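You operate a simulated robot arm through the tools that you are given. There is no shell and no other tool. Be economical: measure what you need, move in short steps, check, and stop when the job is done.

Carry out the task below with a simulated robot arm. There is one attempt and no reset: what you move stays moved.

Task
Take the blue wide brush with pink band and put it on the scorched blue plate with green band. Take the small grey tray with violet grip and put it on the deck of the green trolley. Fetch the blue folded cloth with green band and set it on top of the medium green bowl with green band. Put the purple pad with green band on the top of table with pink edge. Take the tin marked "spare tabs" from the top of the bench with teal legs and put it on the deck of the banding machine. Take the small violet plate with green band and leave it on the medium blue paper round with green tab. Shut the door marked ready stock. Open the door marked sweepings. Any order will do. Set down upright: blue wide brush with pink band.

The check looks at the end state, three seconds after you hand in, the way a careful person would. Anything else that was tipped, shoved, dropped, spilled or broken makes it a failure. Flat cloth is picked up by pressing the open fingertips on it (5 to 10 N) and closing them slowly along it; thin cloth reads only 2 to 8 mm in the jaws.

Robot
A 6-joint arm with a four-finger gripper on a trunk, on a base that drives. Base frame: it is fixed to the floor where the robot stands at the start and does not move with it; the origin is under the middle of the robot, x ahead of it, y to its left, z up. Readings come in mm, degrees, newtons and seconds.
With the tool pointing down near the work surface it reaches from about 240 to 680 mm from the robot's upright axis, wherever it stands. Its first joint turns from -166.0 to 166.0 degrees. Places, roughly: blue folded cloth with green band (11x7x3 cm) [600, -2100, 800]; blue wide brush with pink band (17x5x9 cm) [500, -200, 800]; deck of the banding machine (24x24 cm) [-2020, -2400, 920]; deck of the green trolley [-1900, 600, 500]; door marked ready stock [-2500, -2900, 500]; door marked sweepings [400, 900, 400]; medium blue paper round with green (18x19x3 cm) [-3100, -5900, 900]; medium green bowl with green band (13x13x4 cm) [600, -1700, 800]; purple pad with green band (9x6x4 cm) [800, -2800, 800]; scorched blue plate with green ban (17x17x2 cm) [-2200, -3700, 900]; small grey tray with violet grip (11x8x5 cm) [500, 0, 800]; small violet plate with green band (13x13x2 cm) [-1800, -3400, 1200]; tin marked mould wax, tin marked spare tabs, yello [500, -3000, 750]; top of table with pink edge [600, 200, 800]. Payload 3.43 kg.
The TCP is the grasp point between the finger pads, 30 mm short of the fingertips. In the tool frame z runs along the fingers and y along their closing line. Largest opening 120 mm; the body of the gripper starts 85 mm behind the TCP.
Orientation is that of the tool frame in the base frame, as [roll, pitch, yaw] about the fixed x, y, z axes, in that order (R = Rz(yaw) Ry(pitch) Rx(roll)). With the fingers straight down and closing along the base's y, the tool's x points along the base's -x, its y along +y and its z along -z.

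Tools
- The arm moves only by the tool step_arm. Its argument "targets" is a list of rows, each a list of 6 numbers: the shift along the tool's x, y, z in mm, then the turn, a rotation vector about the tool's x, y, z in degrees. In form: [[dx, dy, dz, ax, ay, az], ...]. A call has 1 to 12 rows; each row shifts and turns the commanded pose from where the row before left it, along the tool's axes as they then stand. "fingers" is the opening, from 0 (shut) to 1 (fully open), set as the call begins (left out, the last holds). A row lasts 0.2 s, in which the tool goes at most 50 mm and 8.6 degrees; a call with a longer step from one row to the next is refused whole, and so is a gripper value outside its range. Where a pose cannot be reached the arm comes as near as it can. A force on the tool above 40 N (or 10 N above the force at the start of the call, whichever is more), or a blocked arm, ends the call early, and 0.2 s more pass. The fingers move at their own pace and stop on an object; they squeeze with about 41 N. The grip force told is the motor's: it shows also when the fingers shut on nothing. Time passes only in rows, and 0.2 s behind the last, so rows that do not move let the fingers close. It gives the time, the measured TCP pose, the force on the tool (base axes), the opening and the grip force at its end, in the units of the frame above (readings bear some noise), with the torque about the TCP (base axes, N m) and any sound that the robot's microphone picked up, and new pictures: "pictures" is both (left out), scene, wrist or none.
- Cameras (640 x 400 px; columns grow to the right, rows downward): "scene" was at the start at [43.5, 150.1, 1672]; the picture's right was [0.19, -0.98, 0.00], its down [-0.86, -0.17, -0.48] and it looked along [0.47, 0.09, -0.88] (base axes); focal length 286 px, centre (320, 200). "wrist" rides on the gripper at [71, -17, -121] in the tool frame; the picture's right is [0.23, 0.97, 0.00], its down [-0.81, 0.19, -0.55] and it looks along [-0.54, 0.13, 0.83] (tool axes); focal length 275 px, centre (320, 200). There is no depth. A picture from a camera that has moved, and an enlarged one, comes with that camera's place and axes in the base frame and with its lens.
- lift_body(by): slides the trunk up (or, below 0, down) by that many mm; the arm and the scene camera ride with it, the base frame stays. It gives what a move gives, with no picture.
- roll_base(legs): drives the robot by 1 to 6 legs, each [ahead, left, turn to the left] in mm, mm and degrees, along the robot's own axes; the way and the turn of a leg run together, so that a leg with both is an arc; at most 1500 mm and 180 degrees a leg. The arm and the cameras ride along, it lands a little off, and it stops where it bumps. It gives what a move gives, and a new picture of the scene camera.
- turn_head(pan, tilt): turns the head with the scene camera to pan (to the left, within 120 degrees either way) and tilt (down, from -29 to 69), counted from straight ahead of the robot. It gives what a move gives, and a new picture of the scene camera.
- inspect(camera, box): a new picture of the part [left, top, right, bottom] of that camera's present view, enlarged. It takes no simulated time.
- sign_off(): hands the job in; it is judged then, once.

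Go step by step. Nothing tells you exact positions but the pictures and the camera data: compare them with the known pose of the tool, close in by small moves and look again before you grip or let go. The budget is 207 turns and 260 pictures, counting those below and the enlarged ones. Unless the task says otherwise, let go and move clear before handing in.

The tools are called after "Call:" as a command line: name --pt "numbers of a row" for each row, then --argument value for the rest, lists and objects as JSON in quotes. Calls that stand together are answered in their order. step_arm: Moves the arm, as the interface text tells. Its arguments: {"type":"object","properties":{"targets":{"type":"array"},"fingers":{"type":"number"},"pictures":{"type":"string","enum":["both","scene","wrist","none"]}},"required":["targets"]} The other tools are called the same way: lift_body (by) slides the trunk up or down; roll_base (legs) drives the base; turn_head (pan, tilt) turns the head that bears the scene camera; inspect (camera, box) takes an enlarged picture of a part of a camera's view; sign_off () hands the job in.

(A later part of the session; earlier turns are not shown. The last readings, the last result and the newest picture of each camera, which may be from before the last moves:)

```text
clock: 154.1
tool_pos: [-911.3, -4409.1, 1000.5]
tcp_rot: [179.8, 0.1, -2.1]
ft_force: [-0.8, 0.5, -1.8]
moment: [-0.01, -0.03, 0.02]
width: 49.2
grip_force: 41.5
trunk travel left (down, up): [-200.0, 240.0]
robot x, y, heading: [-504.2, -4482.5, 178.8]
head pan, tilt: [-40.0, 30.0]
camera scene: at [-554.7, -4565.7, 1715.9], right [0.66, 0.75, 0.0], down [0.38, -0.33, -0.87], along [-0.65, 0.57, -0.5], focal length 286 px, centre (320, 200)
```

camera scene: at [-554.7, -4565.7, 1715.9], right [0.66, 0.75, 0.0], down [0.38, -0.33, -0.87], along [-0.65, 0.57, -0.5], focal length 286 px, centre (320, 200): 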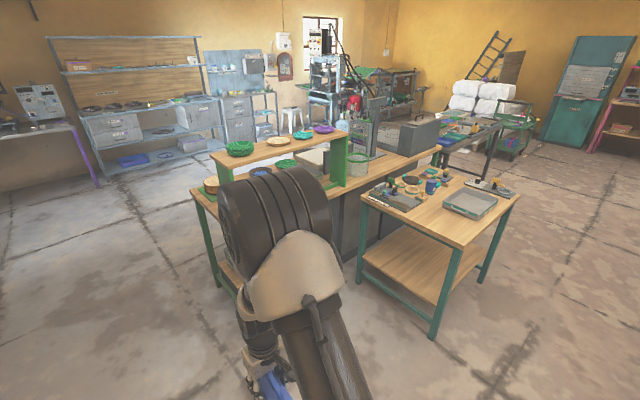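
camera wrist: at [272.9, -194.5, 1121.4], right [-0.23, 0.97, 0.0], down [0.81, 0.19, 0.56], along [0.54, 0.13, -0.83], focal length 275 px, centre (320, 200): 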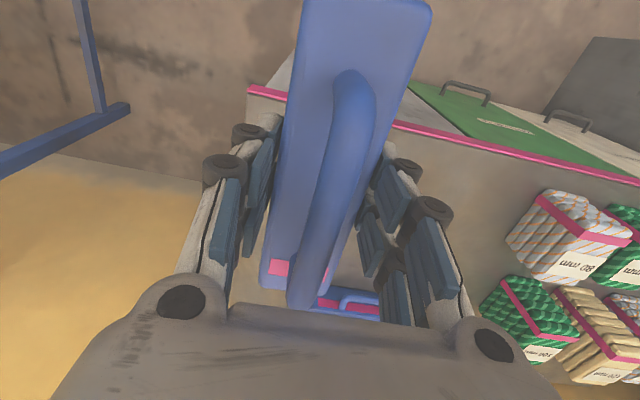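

Call:
roll_base --legs '[[1400, 200, 0], [1000, 0, 0], [0, 0, -89]]'

```text
clock: 170.0
tool_pos: [-2890.1, -4264.5, 1000.4]
tcp_rot: [179.8, 0.1, -91.5]
ft_force: [0.4, 0.8, -1.7]
moment: [0.0, 0.02, -0.01]
width: 49.4
grip_force: 40.8
trunk travel left (down, up): [-200.0, 240.0]
robot x, y, heading: [-2961.3, -4673.5, 89.2]
head pan, tilt: [-40.0, 30.0]
camera scene: at [-3040.8, -4624.8, 1715.9], right [0.76, -0.65, 0.0], down [-0.33, -0.38, -0.87], along [0.57, 0.66, -0.5], focal length 286 px, centre (320, 200)
```

scene: 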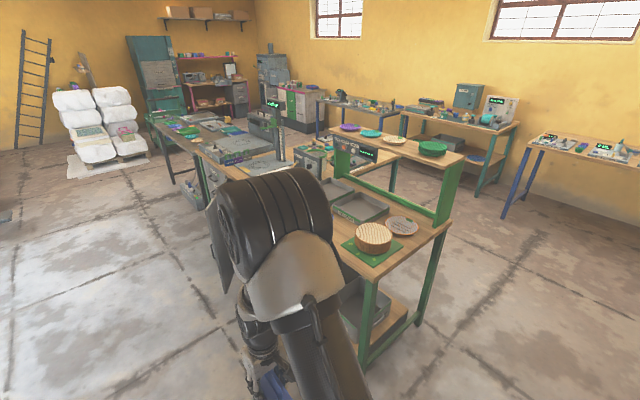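

Call:
roll_base --legs '[[930, 0, 0], [0, 0, -89]]'

Call:
turn_head --pan 15 --tilt 40

```text
clock: 178.7
tool_pos: [-2542.0, -3789.3, 1001.3]
tcp_rot: [179.8, 0.1, -179.7]
ft_force: [-0.4, 0.7, -1.6]
moment: [0.0, -0.02, 0.02]
width: 49.3
grip_force: 40.7
trunk travel left (down, up): [-200.0, 240.0]
robot x, y, heading: [-2951.1, -3731.8, 0.9]
head pan, tilt: [-40.0, 30.0]
camera scene: at [-2904.5, -3652.5, 1715.9], right [-0.63, -0.78, 0.0], down [-0.39, 0.31, -0.87], along [0.67, -0.54, -0.5], focal length 286 px, centre (320, 200)
```

scene: 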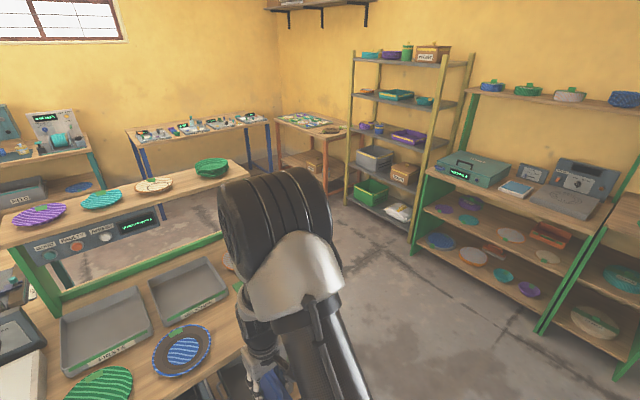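

```text
clock: 180.0
tool_pos: [-2540.9, -3790.3, 1000.5]
tcp_rot: [179.8, 0.0, -179.7]
ft_force: [-0.3, -1.2, -2.1]
moment: [0.01, 0.02, 0.02]
width: 49.1
grip_force: 40.9
trunk travel left (down, up): [-200.0, 240.0]
robot x, y, heading: [-2952.4, -3732.4, 1.1]
head pan, tilt: [15.0, 40.0]
camera scene: at [-2893.0, -3572.2, 1700.6], right [0.28, -0.96, 0.0], down [-0.62, -0.18, -0.77], along [0.74, 0.21, -0.64], focal length 286 px, centre (320, 200)
```

scene: 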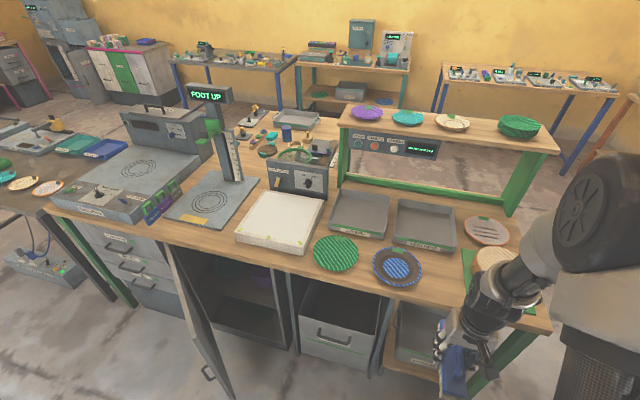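

Call:
inspect --camera "scene" --box '[300, 220, 460, 320]'

Call:
inspect --camera "wrist" --box '[0, 0, 640, 400]'

```text
4.00 times, centred on (380, 270) of scene
camera zoom: at [-2893.0, -3572.2, 1700.6], right [0.28, -0.96, 0.0], down [-0.62, -0.18, -0.77], along [0.74, 0.21, -0.64], focal length 1144 px, centre (80, -80)
```

zoom: 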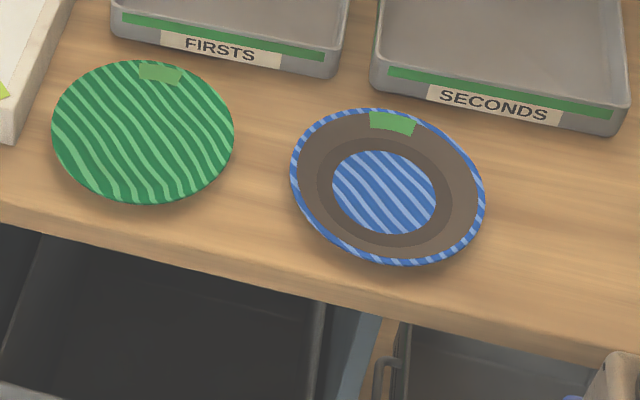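

```text
1.00 times, centred on (320, 200) of wrist (not enlarged: the box is as wide or as high as the picture)
camera zoom: at [-2613.0, -3806.0, 1121.0], right [-0.23, 0.97, 0.0], down [0.81, 0.19, 0.55], along [0.54, 0.13, -0.83], focal length 275 px, centre (320, 200)
```

zoom: 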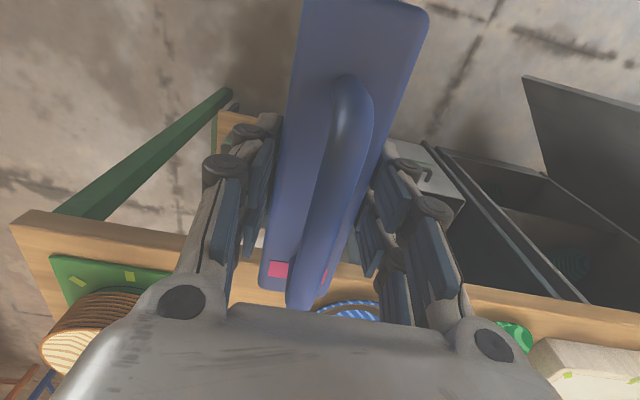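

The scorched blue plate is at about [-2232,-3661], rim ≈ z 885. I move the base closer.

Call:
roll_base --legs '[[110, 130, -1]]'

Call:
turn_head --pan 8 --tilt 55

```text
clock: 181.4
tool_pos: [-2433.5, -3665.0, 1001.0]
tcp_rot: [179.9, -0.1, 179.3]
ft_force: [0.8, -0.1, -2.6]
moment: [-0.03, 0.04, -0.01]
width: 49.4
grip_force: 41.0
trunk travel left (down, up): [-200.0, 240.0]
robot x, y, heading: [-2845.3, -3602.7, 0.2]
head pan, tilt: [15.0, 40.0]
camera scene: at [-2779.8, -3441.0, 1700.4], right [0.26, -0.97, 0.0], down [-0.62, -0.17, -0.77], along [0.74, 0.2, -0.64], focal length 286 px, centre (320, 200)
```

scene: 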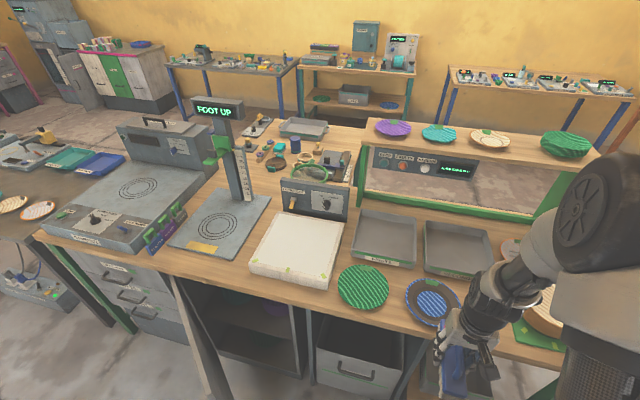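

```text
clock: 182.2
tool_pos: [-2433.8, -3666.3, 1001.3]
tcp_rot: [179.8, 0.1, 179.1]
ft_force: [-0.5, -1.1, -1.8]
moment: [-0.03, -0.01, -0.01]
width: 49.5
grip_force: 41.2
trunk travel left (down, up): [-200.0, 240.0]
robot x, y, heading: [-2836.3, -3602.1, -0.2]
head pan, tilt: [8.0, 55.0]
camera scene: at [-2791.4, -3453.9, 1679.9], right [0.14, -0.99, 0.0], down [-0.81, -0.11, -0.57], along [0.57, 0.08, -0.82], focal length 286 px, centre (320, 200)
```

scene: 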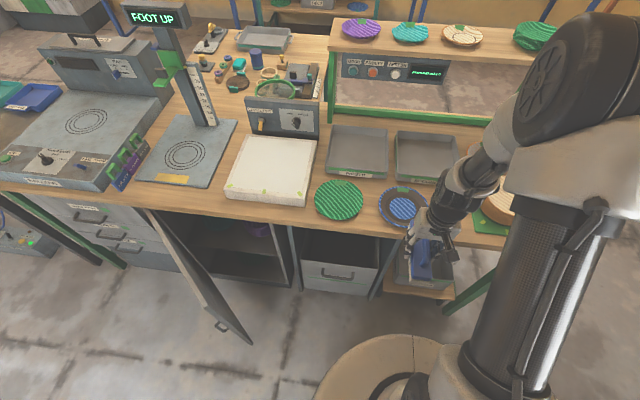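

Call:
step_arm --pt "-40 2 0 0 0 0" --pt "-40 2 0 0 0 0" --pt "-40 2 0 0 0 0" --pt "-40 2 0 0 0 0" --pt "-40 2 0 0 0 0" --pictures "both"

Call:
inspect --camera "scene" --box '[340, 130, 500, 250]'

```text
clock: 183.4
tool_pos: [-2233.4, -3658.8, 1000.9]
tcp_rot: [179.9, -0.1, 179.2]
ft_force: [-1.1, -0.5, -2.3]
moment: [-0.02, 0.02, 0.03]
width: 49.1
grip_force: 41.3
trunk travel left (down, up): [-200.0, 240.0]
robot x, y, heading: [-2843.4, -3601.1, -0.1]
head pan, tilt: [8.0, 55.0]
camera scene: at [-2790.2, -3453.9, 1679.8], right [0.14, -0.99, 0.0], down [-0.81, -0.11, -0.57], along [0.57, 0.08, -0.82], focal length 286 px, centre (320, 200)
camera wrist: at [-2304.8, -3674.0, 1120.4], right [-0.22, 0.98, 0.0], down [0.81, 0.18, 0.55], along [0.54, 0.12, -0.83], focal length 275 px, centre (320, 200)
```

scene: 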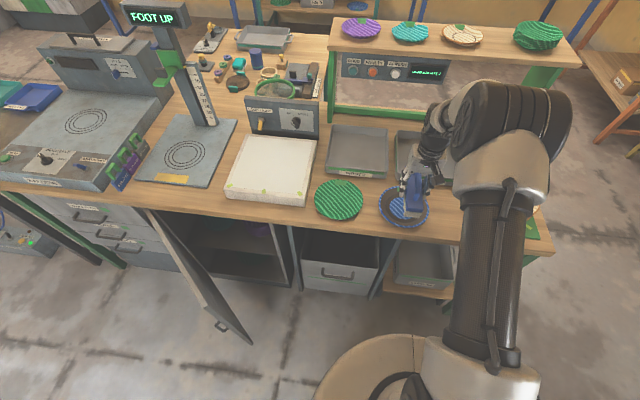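
wrist: 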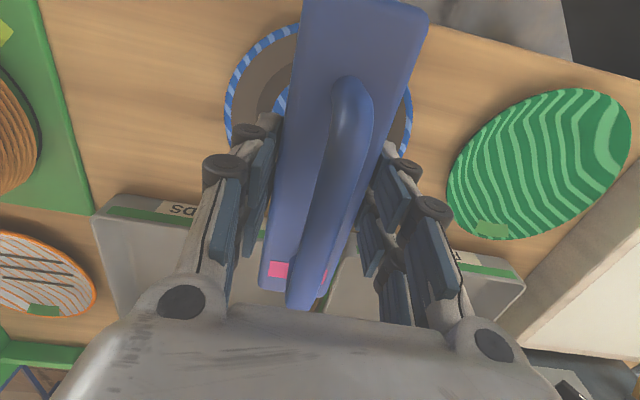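

```text
3.33 times, centred on (420, 190) of scene
camera zoom: at [-2790.2, -3453.9, 1679.8], right [0.14, -0.99, 0.0], down [-0.81, -0.11, -0.57], along [0.57, 0.08, -0.82], focal length 954 px, centre (-13, 233)
```

zoom: 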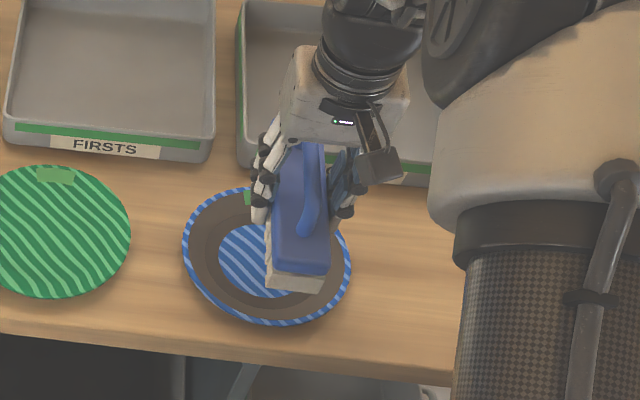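

Call:
step_arm --pt "2 0 15 0 0 0" --pt "2 0 15 0 0 0" --pictures "none"

Call:
inspect --camera "scene" --box '[360, 150, 460, 240]'

```text
clock: 184.0
tool_pos: [-2238.1, -3658.7, 971.2]
tcp_rot: [179.7, -0.1, 179.1]
ft_force: [0.2, 0.1, -1.5]
moment: [0.01, 0.01, 0.0]
width: 49.3
grip_force: 40.9
trunk travel left (down, up): [-200.0, 240.0]
robot x, y, heading: [-2844.1, -3600.7, 0.0]
head pan, tilt: [8.0, 55.0]
```

```text
4.44 times, centred on (410, 195) of scene
camera zoom: at [-2791.6, -3454.0, 1679.9], right [0.14, -0.99, 0.0], down [-0.81, -0.11, -0.57], along [0.57, 0.08, -0.82], focal length 1272 px, centre (-80, 222)
```

zoom: 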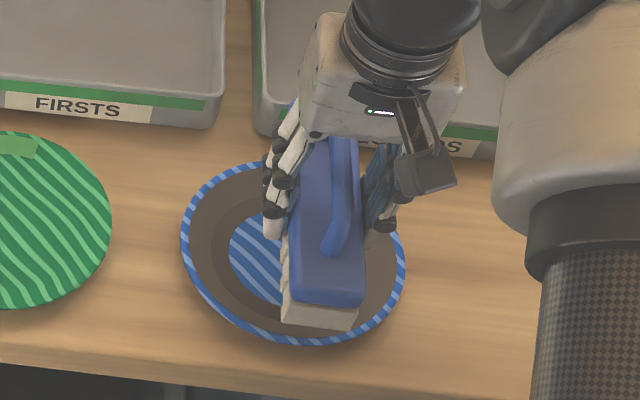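

Call:
step_arm --pt "3 5 8 0 0 0" --pt "0 0 6 0 0 0" --pt "0 0 4 0 0 0" --pt "0 0 3 0 0 0" --pt "0 0 3 0 0 0" --pictures "none"

Call:
step_arm --pt "0 0 2 0 0 0" --pt "0 0 2 0 0 0" --pt "0 0 2 0 0 0" --pt "0 0 2 0 0 0" --pictures "none"

```text
clock: 185.2
tool_pos: [-2240.7, -3653.0, 947.7]
tcp_rot: [179.8, 0.0, 179.2]
ft_force: [-0.2, 0.4, -2.0]
moment: [0.01, 0.0, -0.02]
width: 49.4
grip_force: 40.9
trunk travel left (down, up): [-200.0, 240.0]
robot x, y, heading: [-2845.9, -3601.4, 0.1]
head pan, tilt: [8.0, 55.0]
```

```text
clock: 186.2
tool_pos: [-2240.8, -3652.7, 940.7]
tcp_rot: [179.7, 0.1, 179.2]
ft_force: [0.1, 0.0, -1.6]
moment: [-0.01, -0.01, 0.01]
width: 49.4
grip_force: 41.3
trunk travel left (down, up): [-200.0, 240.0]
robot x, y, heading: [-2845.4, -3602.5, 0.0]
head pan, tilt: [8.0, 55.0]
```

Call:
step_arm --pt "0 0 2 0 0 0" --pt "0 0 2 0 0 0" --pt "0 0 2 0 0 0" --pt "0 0 2 0 0 0" --pictures "none"

Call:
inspect --camera "scene" --box '[360, 150, 460, 240]'

```text
clock: 187.2
tool_pos: [-2240.3, -3653.1, 932.0]
tcp_rot: [179.8, 0.0, 179.1]
ft_force: [-0.4, -0.2, -2.0]
moment: [-0.01, 0.01, -0.03]
width: 49.3
grip_force: 41.2
trunk travel left (down, up): [-200.0, 240.0]
robot x, y, heading: [-2844.2, -3605.6, -0.1]
head pan, tilt: [8.0, 55.0]
```

```text
4.44 times, centred on (410, 195) of scene
camera zoom: at [-2791.4, -3453.9, 1679.9], right [0.14, -0.99, 0.0], down [-0.81, -0.11, -0.57], along [0.57, 0.08, -0.82], focal length 1272 px, centre (-80, 222)
```

zoom: 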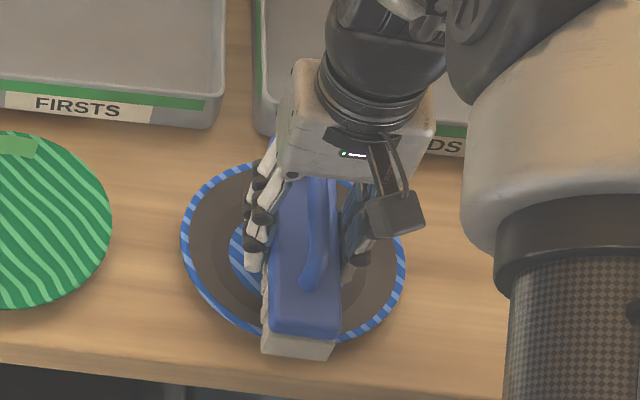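

Call:
step_arm --pt "-9 -1 0 0 0 0" --pt "0 0 2 0 0 0" --pt "0 0 2 0 0 0" --pt "0 0 2 0 0 0" --pt "0 0 2 0 0 0" --pt "0 0 2 0 0 0" --pictures "none"

Call:
inspect --camera "scene" --box '[360, 150, 460, 240]'

```text
clock: 188.6
tool_pos: [-2230.5, -3654.4, 921.7]
tcp_rot: [179.8, 0.1, 179.1]
ft_force: [-0.1, -0.4, -2.2]
moment: [-0.02, 0.05, 0.01]
width: 49.5
grip_force: 40.9
trunk travel left (down, up): [-200.0, 240.0]
robot x, y, heading: [-2842.3, -3601.7, 0.1]
head pan, tilt: [8.0, 55.0]
```

```text
4.44 times, centred on (410, 195) of scene
camera zoom: at [-2791.4, -3454.0, 1679.9], right [0.14, -0.99, 0.0], down [-0.81, -0.11, -0.57], along [0.57, 0.08, -0.82], focal length 1272 px, centre (-80, 222)
```

zoom: 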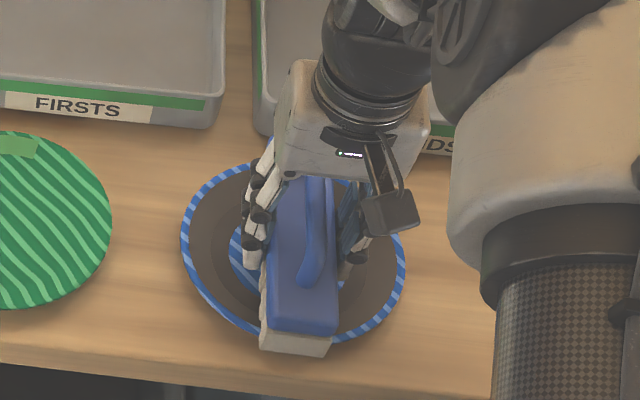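

Call:
step_arm --pt "-8 0 0 0 0 0" --pt "0 0 2 0 0 0" --pt "0 0 2 0 0 0" --pt "0 0 2 0 0 0" --pt "0 0 2 0 0 0" --pt "0 0 2 0 0 0" --pictures "none"

Call:
inspect --camera "scene" --box '[360, 150, 460, 240]'

```text
clock: 190.0
tool_pos: [-2224.4, -3654.9, 913.3]
tcp_rot: [179.8, 0.4, 179.2]
ft_force: [3.3, -2.2, 27.2]
moment: [-0.07, -0.15, -0.01]
width: 49.7
grip_force: 40.9
trunk travel left (down, up): [-200.0, 240.0]
robot x, y, heading: [-2841.1, -3599.1, 0.0]
head pan, tilt: [8.0, 55.0]
```

```text
4.44 times, centred on (410, 195) of scene
camera zoom: at [-2794.1, -3454.0, 1680.1], right [0.14, -0.99, 0.0], down [-0.81, -0.11, -0.57], along [0.57, 0.08, -0.82], focal length 1272 px, centre (-80, 222)
```

zoom: 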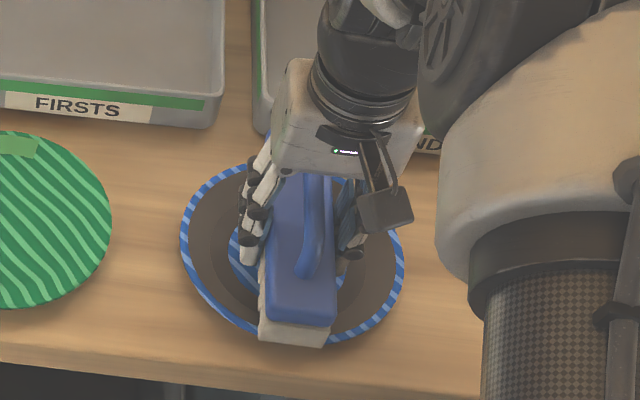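

Contact at 27 N, brush centered on the plate. Release gently and rise.

Call:
step_arm --pt "0 0 -1 0 0 0" --pt "0 0 0 0 0 0" --pt "0 0 0 0 0 0" --pt "0 0 -20 0 0 0" --pt "0 0 -40 0 0 0" --pt "0 0 -45 0 0 0" --pt "0 0 -45 0 0 0" --fingers 0.75 --pictures "both"

```text
clock: 191.6
tool_pos: [-2225.7, -3653.1, 1063.1]
tcp_rot: [179.8, 0.1, 179.2]
ft_force: [0.2, -0.4, -0.5]
moment: [-0.02, -0.03, -0.04]
width: 89.9
grip_force: 0.1
trunk travel left (down, up): [-200.0, 240.0]
robot x, y, heading: [-2844.2, -3598.1, 0.0]
head pan, tilt: [8.0, 55.0]
camera scene: at [-2792.5, -3453.9, 1679.9], right [0.14, -0.99, 0.0], down [-0.81, -0.11, -0.57], along [0.57, 0.08, -0.82], focal length 286 px, centre (320, 200)
camera wrist: at [-2297.0, -3668.2, 1182.4], right [-0.22, 0.98, 0.0], down [0.81, 0.18, 0.55], along [0.54, 0.12, -0.83], focal length 275 px, centre (320, 200)
```

scene: 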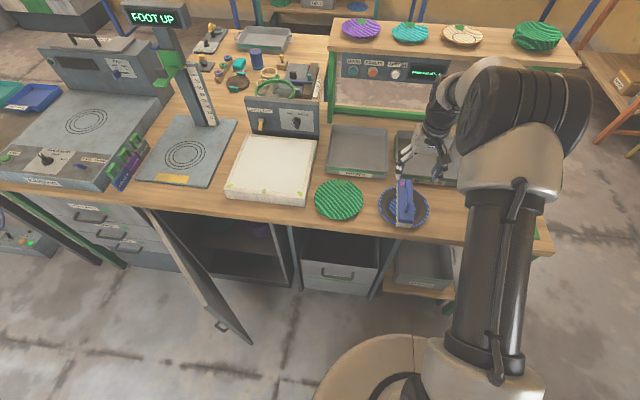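
wrist: 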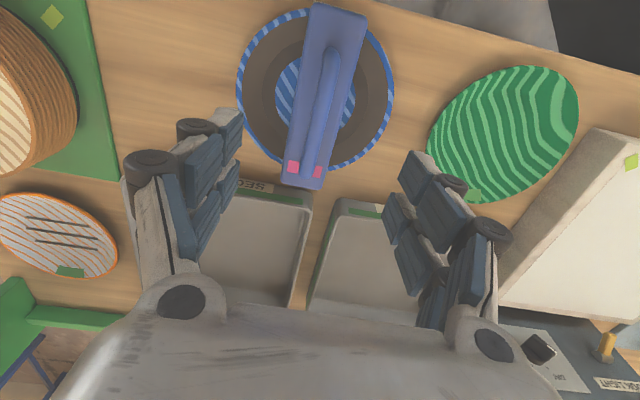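

Brush is placed upright. Next I look at the ready-stock door to my left.

Call:
step_arm --pt "40 0 0 0 0 0" --pt "40 0 0 0 0 0" --pt "40 0 0 0 0 0" --pt "40 0 0 0 0 0" --pt "40 0 0 0 0 0" --pt "40 0 0 0 0 0" --fingers 0 --pictures "none"

Call:
turn_head --pan 50 --tilt 50

```text
clock: 193.0
tool_pos: [-2462.8, -3651.7, 1063.6]
tcp_rot: [179.8, 0.1, 179.2]
ft_force: [-0.8, 0.6, 0.7]
moment: [-0.03, -0.03, -0.02]
width: 0.1
grip_force: 17.7
trunk travel left (down, up): [-200.0, 240.0]
robot x, y, heading: [-2844.9, -3604.8, -0.1]
head pan, tilt: [8.0, 55.0]
```

```text
clock: 194.1
tool_pos: [-2461.1, -3650.3, 1062.7]
tcp_rot: [179.8, 0.1, 179.1]
ft_force: [0.8, 0.0, 0.0]
moment: [0.02, -0.01, 0.01]
width: 0.1
grip_force: 32.9
trunk travel left (down, up): [-200.0, 240.0]
robot x, y, heading: [-2841.7, -3603.4, 0.1]
head pan, tilt: [50.0, 50.0]
camera scene: at [-2813.4, -3405.1, 1686.4], right [0.76, -0.64, 0.0], down [-0.49, -0.59, -0.64], along [0.41, 0.49, -0.77], focal length 286 px, centre (320, 200)
```

scene: 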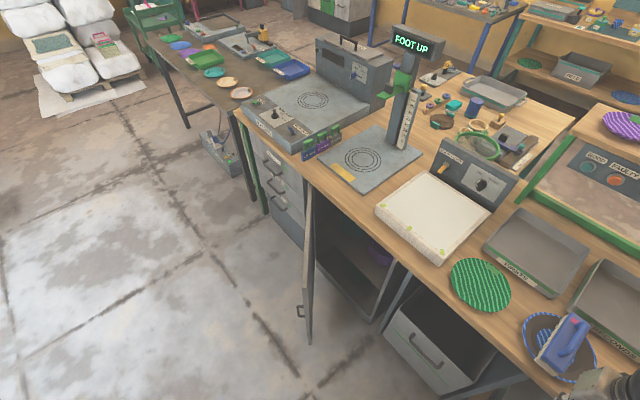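

The door is about 45° open, hinge at ~[-2346,-2803], free edge ~[-2620,-3080]. I position west of it with the trunk lowered.

Call:
roll_base --legs '[[-260, 0, 0], [0, 470, 0]]'

Call:
lift_body --by -200

Call:
step_arm --pt "-20 0 40 0 0 0" --pt "-20 0 40 0 0 0" --pt "0 0 45 0 -6 0" --pt "0 0 45 0 -6 0" --pt "0 0 45 0 -6 0" --pt "0 0 30 0 -6 0" --pt "0 0 0 0 -6 0" --pt "0 0 0 0 -6 0" --pictures "scene"

```text
clock: 198.3
tool_pos: [-2714.6, -3185.7, 1062.7]
tcp_rot: [179.8, 0.1, 178.7]
ft_force: [0.7, 1.0, 0.1]
moment: [0.0, 0.01, -0.01]
width: 0.2
grip_force: 33.2
trunk travel left (down, up): [-200.0, 240.0]
robot x, y, heading: [-3092.9, -3132.4, -0.6]
head pan, tilt: [50.0, 50.0]
camera scene: at [-3064.4, -2937.1, 1686.3], right [0.76, -0.65, 0.0], down [-0.5, -0.58, -0.64], along [0.42, 0.49, -0.77], focal length 286 px, centre (320, 200)
```

scene: 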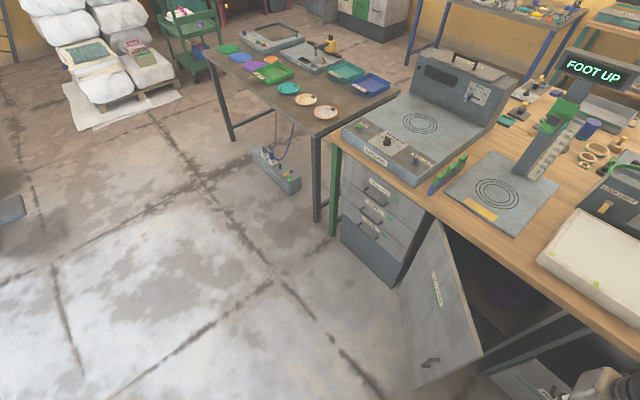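

```text
clock: 200.5
tool_pos: [-2715.1, -3186.5, 863.2]
tcp_rot: [179.8, 0.1, 178.7]
ft_force: [0.3, -1.2, -0.1]
moment: [0.03, 0.0, 0.0]
width: 0.0
grip_force: 34.0
trunk travel left (down, up): [0.0, 440.0]
robot x, y, heading: [-3098.0, -3133.6, -0.6]
head pan, tilt: [50.0, 50.0]
```

```text
clock: 202.3
tool_pos: [-2662.0, -3184.2, 662.5]
tcp_rot: [179.3, 30.4, 178.4]
ft_force: [0.2, 0.2, -0.4]
moment: [-0.01, 0.02, 0.03]
width: 0.0
grip_force: 33.9
out of reach, approached as far as the arm can: row 4, 5
trunk travel left (down, up): [0.0, 440.0]
robot x, y, heading: [-3091.3, -3135.9, -0.6]
head pan, tilt: [50.0, 50.0]
camera scene: at [-3064.5, -2937.9, 1486.4], right [0.76, -0.65, 0.0], down [-0.5, -0.58, -0.64], along [0.42, 0.49, -0.77], focal length 286 px, centre (320, 200)
```

scene: 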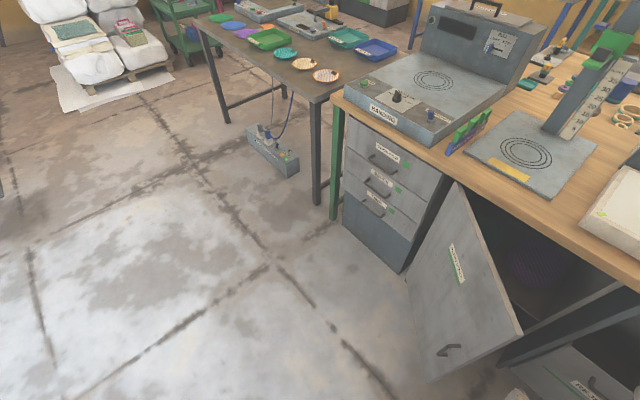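

Call:
step_arm --pt "0 36 0 0 0 0" --pt "0 36 0 0 0 0" --pt "0 36 0 0 0 0" --pt "0 36 0 0 0 0" --pictures "none"

Call:
roll_base --legs '[[160, 0, 0]]'

```text
clock: 203.3
tool_pos: [-2658.6, -3039.0, 662.7]
tcp_rot: [179.3, 30.3, 178.3]
ft_force: [0.3, -0.5, -0.5]
moment: [-0.01, 0.01, 0.03]
width: 0.0
grip_force: 34.0
trunk travel left (down, up): [0.0, 440.0]
robot x, y, heading: [-3097.1, -3134.7, -0.8]
head pan, tilt: [50.0, 50.0]
```

```text
clock: 204.7
tool_pos: [-2496.8, -3041.2, 663.1]
tcp_rot: [179.4, 30.5, 178.4]
ft_force: [0.2, -0.1, -0.5]
moment: [-0.01, 0.05, 0.01]
width: 0.0
grip_force: 33.5
trunk travel left (down, up): [0.0, 440.0]
robot x, y, heading: [-2934.7, -3135.8, -0.3]
head pan, tilt: [50.0, 50.0]
camera scene: at [-2902.2, -2939.3, 1486.4], right [0.76, -0.65, 0.0], down [-0.5, -0.58, -0.64], along [0.42, 0.49, -0.77], focal length 286 px, centre (320, 200)
```

scene: 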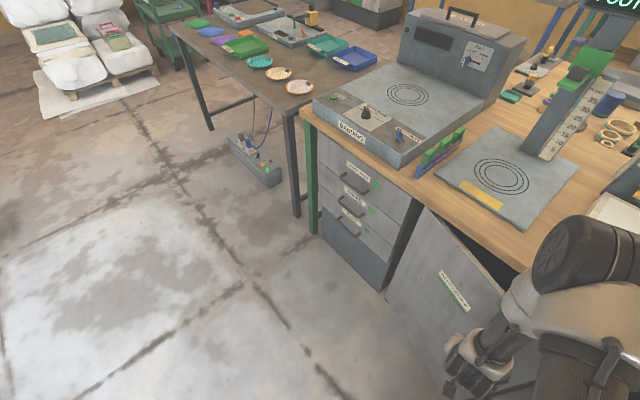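

Call:
step_arm --pt "-27 -22 16 0 0 0" --pt "-27 -22 16 0 0 0" --pt "-27 -20 16 0 0 0" --pt "-20 -12 11 0 0 0" --pictures "scene"

```text
clock: 205.7
tool_pos: [-2382.6, -3119.8, 660.9]
tcp_rot: [179.3, 30.1, 178.4]
ft_force: [0.2, 0.5, -0.2]
moment: [0.0, 0.02, 0.02]
width: 0.0
grip_force: 34.1
trunk travel left (down, up): [0.0, 440.0]
robot x, y, heading: [-2932.6, -3134.7, -0.5]
head pan, tilt: [50.0, 50.0]
camera scene: at [-2902.4, -2939.4, 1486.4], right [0.76, -0.65, 0.0], down [-0.5, -0.58, -0.64], along [0.42, 0.49, -0.77], focal length 286 px, centre (320, 200)
```

scene: 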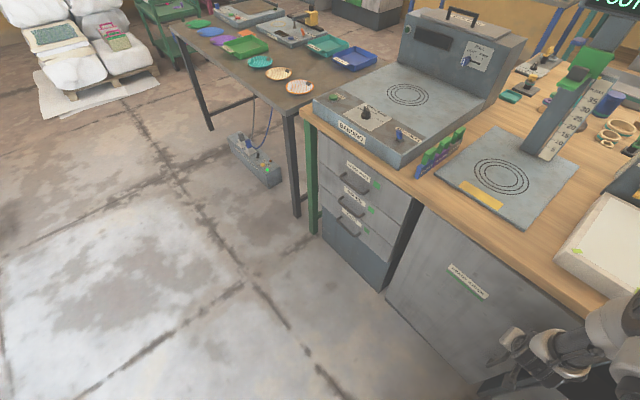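

Nearly shut. I press a bit further until it seats.

Call:
step_arm --pt "-9 -2 5 0 0 0" --pt "-9 -2 5 0 0 0" --pt "-9 -2 5 0 0 0" --pt "-9 -2 5 0 0 0" --pt "-9 0 5 0 0 0" --pt "-9 0 5 0 0 0" --pt "-9 0 5 0 0 0" --pictures "scene"

```text
clock: 207.0
tool_pos: [-2343.8, -3129.5, 656.0]
tcp_rot: [179.4, 28.6, 178.7]
ft_force: [-4.6, 0.3, -2.9]
moment: [-0.01, 0.16, 0.04]
width: 0.0
grip_force: 33.3
trunk travel left (down, up): [0.0, 440.0]
robot x, y, heading: [-2935.7, -3138.9, -0.6]
head pan, tilt: [50.0, 50.0]
stopped in row 6: the force on the tool passed its limit at 48 N (the readings are from after the stop); the commanded pose is now the measured one
camera scene: at [-2902.9, -2939.3, 1486.3], right [0.76, -0.65, 0.0], down [-0.5, -0.58, -0.64], along [0.42, 0.49, -0.77], focal length 286 px, centre (320, 200)
```

scene: 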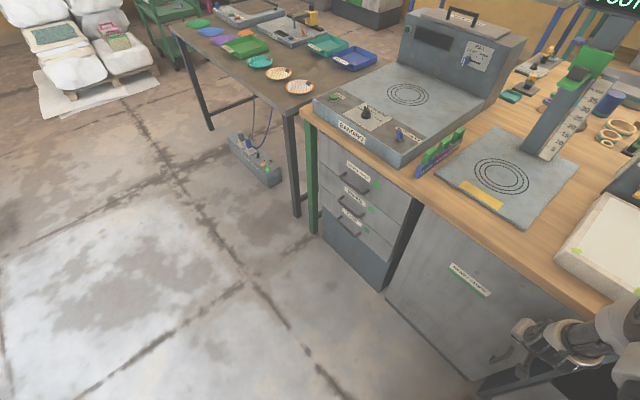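

Call:
inspect --camera "scene" --box '[430, 250, 510, 310]'

Call:
step_arm --pt "35 0 -20 0 0 0" --pt "35 0 -20 0 0 0" --pt "35 0 -20 0 0 0" --pt "35 0 -20 0 0 0" --pt "0 0 -40 0 6 0" --pt "0 0 -40 0 6 0" --pt "0 0 -40 0 6 0" --pt "0 0 -40 0 6 0" --pt "0 0 0 0 5 0" --pictures "none"

Call:
lift_body --by 200

```text
6.67 times, centred on (470, 280) of scene
camera zoom: at [-2902.9, -2939.3, 1486.3], right [0.76, -0.65, 0.0], down [-0.5, -0.58, -0.64], along [0.42, 0.49, -0.77], focal length 1907 px, centre (-680, -333)
```

zoom: 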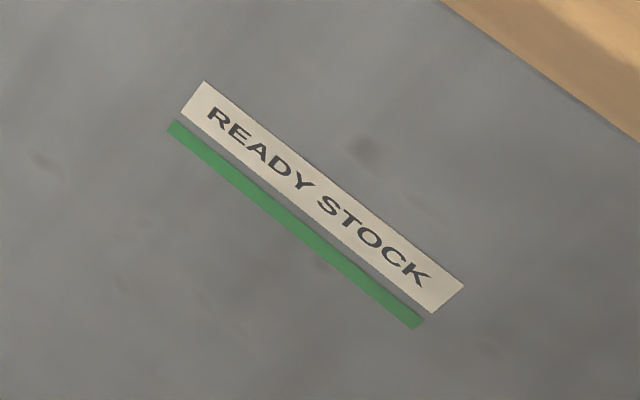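

```text
clock: 209.0
tool_pos: [-2556.9, -3125.5, 811.0]
tcp_rot: [179.4, 0.0, 179.0]
ft_force: [-0.6, 0.2, 0.3]
moment: [0.01, -0.03, 0.02]
width: 0.0
grip_force: 33.2
trunk travel left (down, up): [0.0, 440.0]
robot x, y, heading: [-2934.8, -3132.7, -0.3]
head pan, tilt: [50.0, 50.0]
```

```text
clock: 211.2
tool_pos: [-2558.3, -3126.4, 1009.7]
tcp_rot: [179.4, 0.0, 178.9]
ft_force: [0.2, 0.8, 0.3]
moment: [0.02, 0.01, 0.03]
width: 0.0
grip_force: 33.5
trunk travel left (down, up): [-200.0, 240.0]
robot x, y, heading: [-2933.5, -3138.7, -0.6]
head pan, tilt: [50.0, 50.0]
```

Ready stock is shut. I go around to the east side to fetch the violet plate from the shelf.

Call:
roll_base --legs '[[-30, -780, 0.6], [0, -780, 0], [1400, 0, 0], [360, 0, 0], [0, 1020, 0], [0, 0, 155]]'

Call:
turn_head --pan 10 --tilt 35

```text
clock: 238.8
tool_pos: [-1527.0, -3570.2, 1010.4]
tcp_rot: [179.4, -0.1, -26.4]
ft_force: [0.3, -0.2, -0.3]
moment: [0.0, 0.01, -0.02]
width: 0.2
grip_force: 32.8
trunk travel left (down, up): [-200.0, 240.0]
robot x, y, heading: [-1179.3, -3725.6, 154.4]
head pan, tilt: [50.0, 50.0]
camera scene: at [-1295.0, -3891.7, 1686.4], right [-0.41, 0.91, 0.0], down [0.7, 0.31, -0.64], along [-0.59, -0.26, -0.77], focal length 286 px, centre (320, 200)
```

scene: 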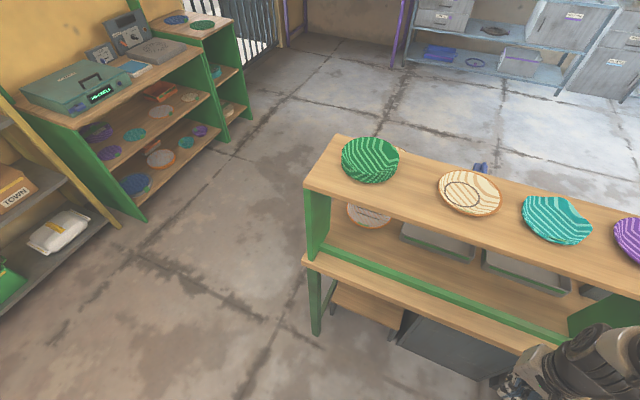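

```text
clock: 239.9
tool_pos: [-1527.4, -3570.9, 1010.9]
tcp_rot: [179.4, 0.0, -26.4]
ft_force: [-0.3, 0.1, -0.4]
moment: [0.0, 0.01, -0.03]
width: 0.1
grip_force: 33.8
trunk travel left (down, up): [-200.0, 240.0]
robot x, y, heading: [-1182.9, -3727.1, 154.2]
head pan, tilt: [10.0, 35.0]
camera scene: at [-1309.5, -3836.2, 1708.1], right [0.27, 0.96, 0.0], down [0.55, -0.16, -0.82], along [-0.79, 0.22, -0.57], focal length 286 px, centre (320, 200)
```

scene: 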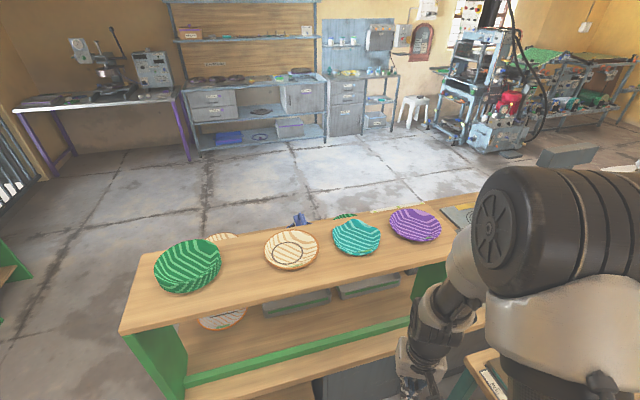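

Call:
inspect --camera "scene" --box '[320, 190, 480, 290]'

Call:
lift_body --by 240

```text
4.00 times, centred on (400, 240) of scene
camera zoom: at [-1309.5, -3836.2, 1708.1], right [0.27, 0.96, 0.0], down [0.55, -0.16, -0.82], along [-0.79, 0.22, -0.57], focal length 1144 px, centre (0, 40)
```

zoom: 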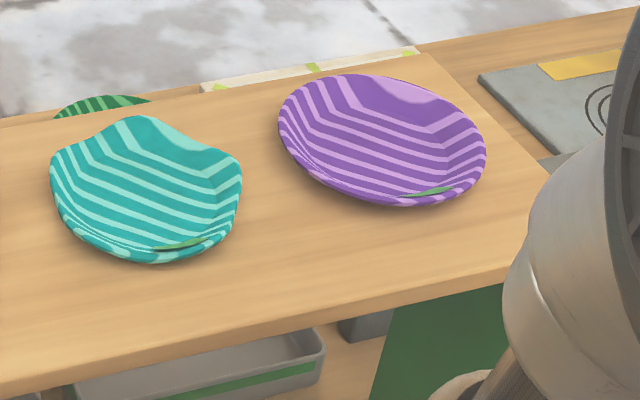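

```text
clock: 242.4
tool_pos: [-1527.5, -3571.0, 1250.1]
tcp_rot: [179.3, 0.0, -26.3]
ft_force: [0.0, 0.6, 0.3]
moment: [-0.01, 0.0, -0.01]
width: 0.1
grip_force: 32.8
trunk travel left (down, up): [-440.0, 0.0]
robot x, y, heading: [-1180.3, -3723.3, 154.5]
head pan, tilt: [10.0, 35.0]
```

Call:
step_arm --pt "-20 0 -40 0 0 0" --pt "-20 0 -40 0 0 0" --pt "-30 0 -35 0 0 0" --pt "-40 0 0 0 0 0" --pt "-30 0 0 0 0 0" --fingers 0.6 --pictures "wrist"

```text
clock: 243.6
tool_pos: [-1651.2, -3506.7, 1364.7]
tcp_rot: [179.4, -0.1, -26.4]
ft_force: [0.1, 0.1, 0.4]
moment: [-0.01, -0.03, -0.05]
width: 71.8
grip_force: 0.0
trunk travel left (down, up): [-440.0, 0.0]
robot x, y, heading: [-1185.4, -3723.2, 154.6]
head pan, tilt: [10.0, 35.0]
camera wrist: at [-1579.9, -3521.3, 1484.0], right [-0.23, -0.97, 0.01], down [-0.81, 0.19, 0.55], along [-0.54, 0.12, -0.83], focal length 275 px, centre (320, 200)
```

wrist: 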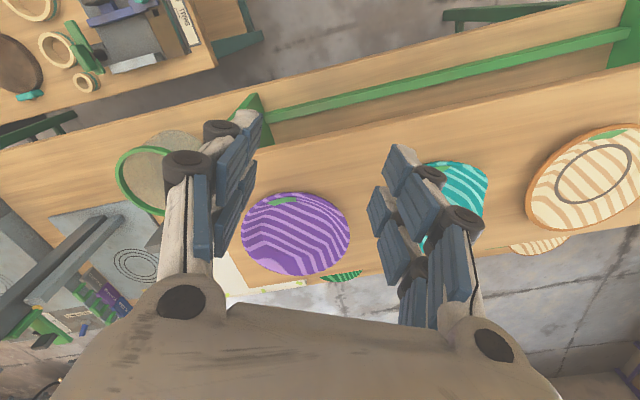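

Violet plate center ≈[-1797,-3441], rim z≈1215. I edge the base closer and bring the open fingers over its left rim.

Call:
roll_base --legs '[[61, -59, 0]]'

Call:
step_arm --pt "-33 0 0 0 0 0" --pt "-33 0 20 0 0 0" --pt "-32 1 30 0 0 0" --fingers 0.4 --pictures "wrist"

```text
clock: 244.7
tool_pos: [-1680.8, -3426.9, 1363.6]
tcp_rot: [179.4, -0.1, -26.5]
ft_force: [-0.1, 0.4, 0.9]
moment: [-0.03, 0.02, -0.03]
width: 71.7
grip_force: 0.0
trunk travel left (down, up): [-440.0, 0.0]
robot x, y, heading: [-1205.6, -3645.7, 154.2]
head pan, tilt: [10.0, 35.0]
camera scene: at [-1339.9, -3755.6, 1948.2], right [0.27, 0.96, 0.0], down [0.55, -0.16, -0.82], along [-0.79, 0.22, -0.57], focal length 286 px, centre (320, 200)
```

scene: 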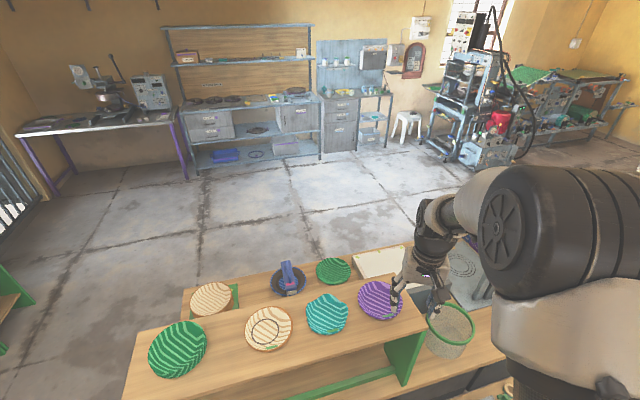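

```text
clock: 245.5
tool_pos: [-1773.5, -3385.0, 1314.9]
tcp_rot: [179.6, -0.1, -26.6]
ft_force: [-0.7, -0.5, -0.6]
moment: [0.0, -0.06, 0.0]
width: 48.0
grip_force: 0.2
trunk travel left (down, up): [-440.0, 0.0]
robot x, y, heading: [-1212.5, -3641.6, 154.1]
head pan, tilt: [10.0, 35.0]
camera wrist: at [-1701.3, -3399.7, 1434.5], right [-0.23, -0.97, 0.01], down [-0.81, 0.19, 0.55], along [-0.54, 0.12, -0.83], focal length 275 px, centre (320, 200)
```

wrist: 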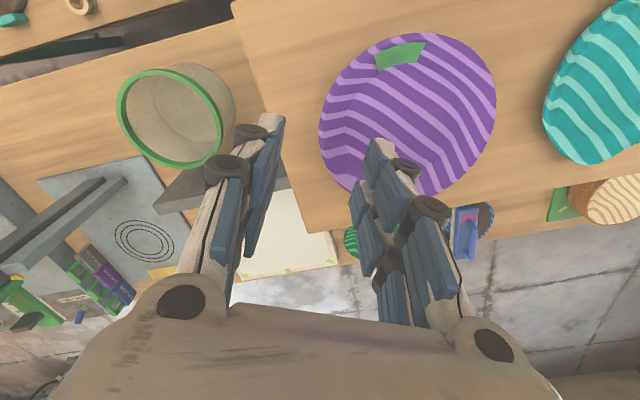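

Call:
step_arm --pt "27 -3 0 0 0 0" --pt "0 0 25 0 0 0" --pt "0 0 20 0 0 0" --fingers 0.35 --pictures "both"

```text
clock: 246.3
tool_pos: [-1743.1, -3394.9, 1271.4]
tcp_rot: [179.4, 0.0, -26.5]
ft_force: [0.6, -0.3, -0.4]
moment: [0.02, 0.01, 0.03]
width: 42.0
grip_force: 0.1
trunk travel left (down, up): [-440.0, 0.0]
robot x, y, heading: [-1212.4, -3641.1, 154.1]
head pan, tilt: [10.0, 35.0]
camera scene: at [-1338.8, -3756.7, 1948.1], right [0.27, 0.96, 0.0], down [0.55, -0.16, -0.82], along [-0.79, 0.22, -0.57], focal length 286 px, centre (320, 200)
camera wrist: at [-1671.5, -3409.8, 1391.0], right [-0.23, -0.97, 0.01], down [-0.81, 0.2, 0.55], along [-0.54, 0.12, -0.83], focal length 275 px, centre (320, 200)
```

scene: 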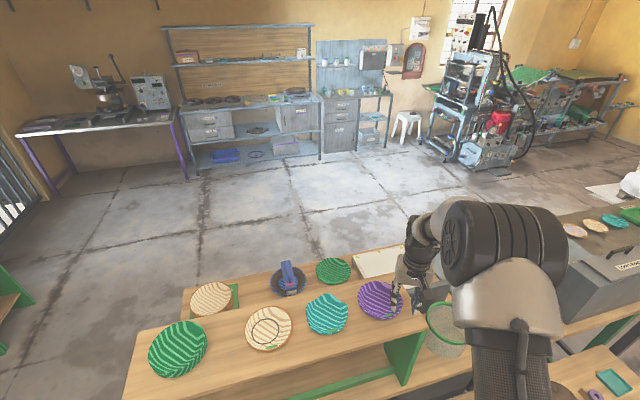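
wrist: 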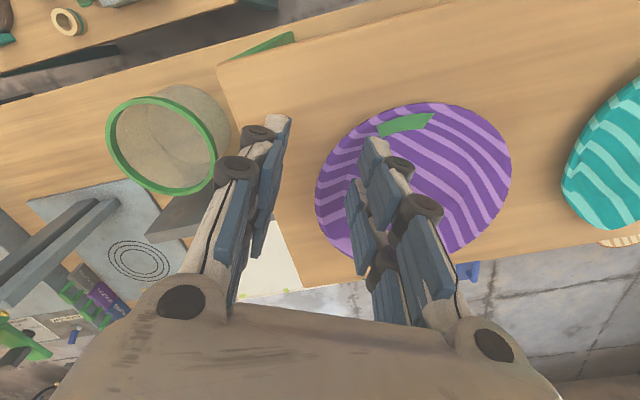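

Call:
step_arm --pt "0 7 0 0 0 0" --pt "0 0 10 0 0 0" --pt "0 0 8 0 0 0" --pt "0 0 4 0 0 0" --pictures "wrist"

```text
clock: 247.3
tool_pos: [-1750.9, -3403.3, 1250.5]
tcp_rot: [179.4, 0.5, -26.5]
ft_force: [-10.1, -4.7, 32.9]
moment: [-1.11, 0.27, -0.23]
width: 51.7
grip_force: 6.7
trunk travel left (down, up): [-440.0, 0.0]
robot x, y, heading: [-1208.5, -3644.0, 154.6]
head pan, tilt: [10.0, 35.0]
camera wrist: at [-1677.2, -3417.7, 1370.0], right [-0.23, -0.97, 0.01], down [-0.8, 0.19, 0.56], along [-0.55, 0.12, -0.83], focal length 275 px, centre (320, 200)
```

wrist: 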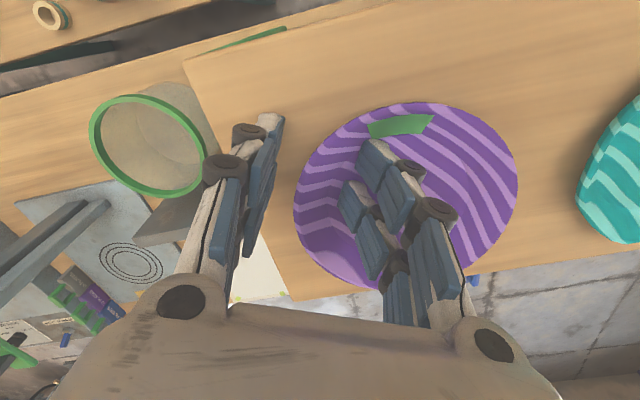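

Call:
step_arm --pt "0 0 -2 0 0 0" --pt "0 0 0 0 0 0" --pt "0 0 0 0 0 0" --pt "0 0 0 0 0 0" --pt "0 0 0 0 0 0" --pt "0 0 0 0 0 0" --fingers 0 --pictures "wrist"

```text
clock: 248.4
tool_pos: [-1748.6, -3399.2, 1256.5]
tcp_rot: [179.5, 0.7, -26.5]
ft_force: [2.5, -1.7, 26.4]
moment: [-1.39, -0.29, 0.06]
width: 21.1
grip_force: 41.1
trunk travel left (down, up): [-440.0, 0.0]
robot x, y, heading: [-1214.2, -3641.6, 153.9]
head pan, tilt: [10.0, 35.0]
stopped in row 5: the force on the tool passed its limit at 44 N (the readings are from after the stop); the commanded pose is now the measured one
camera wrist: at [-1675.2, -3415.2, 1375.0], right [-0.23, -0.97, 0.01], down [-0.8, 0.19, 0.57], along [-0.55, 0.12, -0.82], focal length 275 px, centre (320, 200)
```

wrist: 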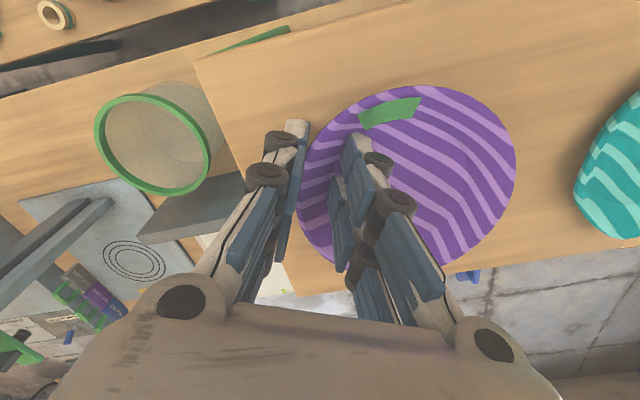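

Call:
step_arm --pt "0 0 -1 0 0 0" --pt "0 0 -1 0 0 0" --pt "0 0 -1 0 0 0" --pt "0 0 0 0 0 0" --pt "0 0 0 0 0 0" --fingers 0 --pictures "none"

Call:
step_arm --pt "0 0 -6 0 0 0" --pt "0 0 -8 0 0 0" --pt "0 0 -10 0 0 0" --pt "0 0 0 0 0 0" --pictures "wrist"

```text
clock: 249.6
tool_pos: [-1749.3, -3399.5, 1255.2]
tcp_rot: [179.5, 0.4, -26.4]
ft_force: [-2.8, -0.6, 21.9]
moment: [-1.12, -0.03, -0.19]
width: 19.9
grip_force: 41.5
trunk travel left (down, up): [-440.0, 0.0]
robot x, y, heading: [-1211.3, -3644.5, 154.0]
head pan, tilt: [10.0, 35.0]
```

```text
clock: 250.6
tool_pos: [-1748.5, -3397.4, 1278.7]
tcp_rot: [179.5, 0.3, -26.5]
ft_force: [-0.3, -1.5, 5.8]
moment: [-0.49, 0.18, 0.04]
width: 12.3
grip_force: 41.4
trunk travel left (down, up): [-440.0, 0.0]
robot x, y, heading: [-1215.5, -3648.2, 154.1]
head pan, tilt: [10.0, 35.0]
camera wrist: at [-1675.3, -3413.5, 1398.6], right [-0.23, -0.97, 0.01], down [-0.81, 0.19, 0.56], along [-0.55, 0.12, -0.83], focal length 275 px, centre (320, 200)
```

wrist: 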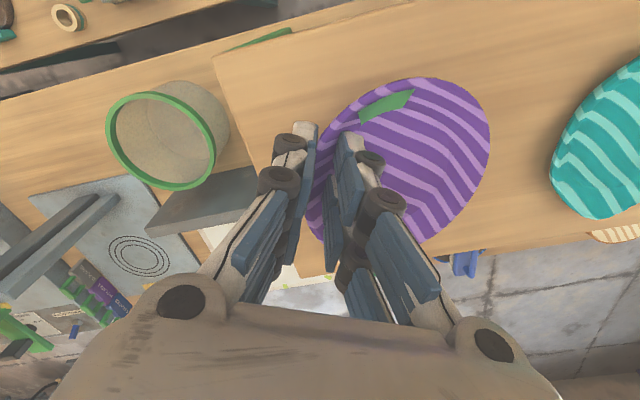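

Call:
step_arm --pt "0 0 -10 0 0 0" --pt "0 0 -15 0 0 0" --pt "0 0 -15 0 0 0" --pt "0 0 0 0 0 0" --pictures "both"

```text
clock: 251.6
tool_pos: [-1748.2, -3397.7, 1320.1]
tcp_rot: [179.6, 0.3, -26.5]
ft_force: [-0.7, -0.6, 3.8]
moment: [-0.32, 0.22, -0.07]
width: 6.0
grip_force: 38.7
trunk travel left (down, up): [-440.0, 0.0]
robot x, y, heading: [-1210.7, -3642.5, 154.3]
head pan, tilt: [10.0, 35.0]
camera scene: at [-1339.4, -3756.3, 1948.1], right [0.27, 0.96, 0.0], down [0.55, -0.16, -0.82], along [-0.79, 0.22, -0.57], focal length 286 px, centre (320, 200)
camera wrist: at [-1675.6, -3413.4, 1438.7], right [-0.23, -0.97, 0.01], down [-0.81, 0.19, 0.56], along [-0.55, 0.12, -0.83], focal length 275 px, centre (320, 200)
```

scene: 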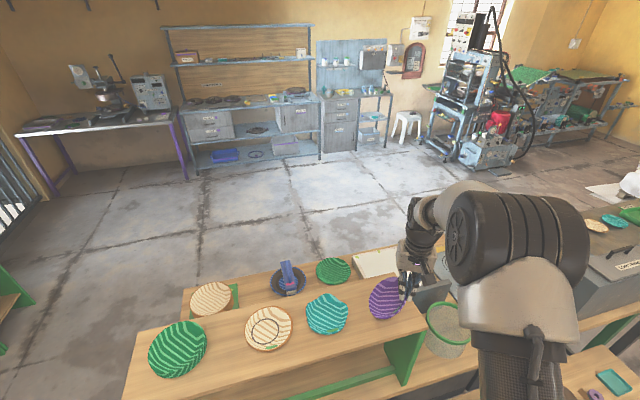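
wrist: 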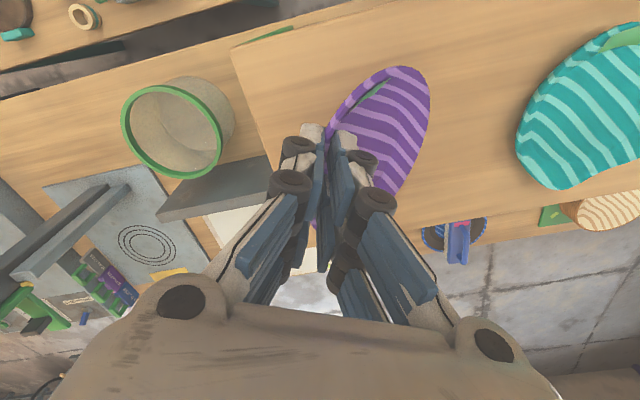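

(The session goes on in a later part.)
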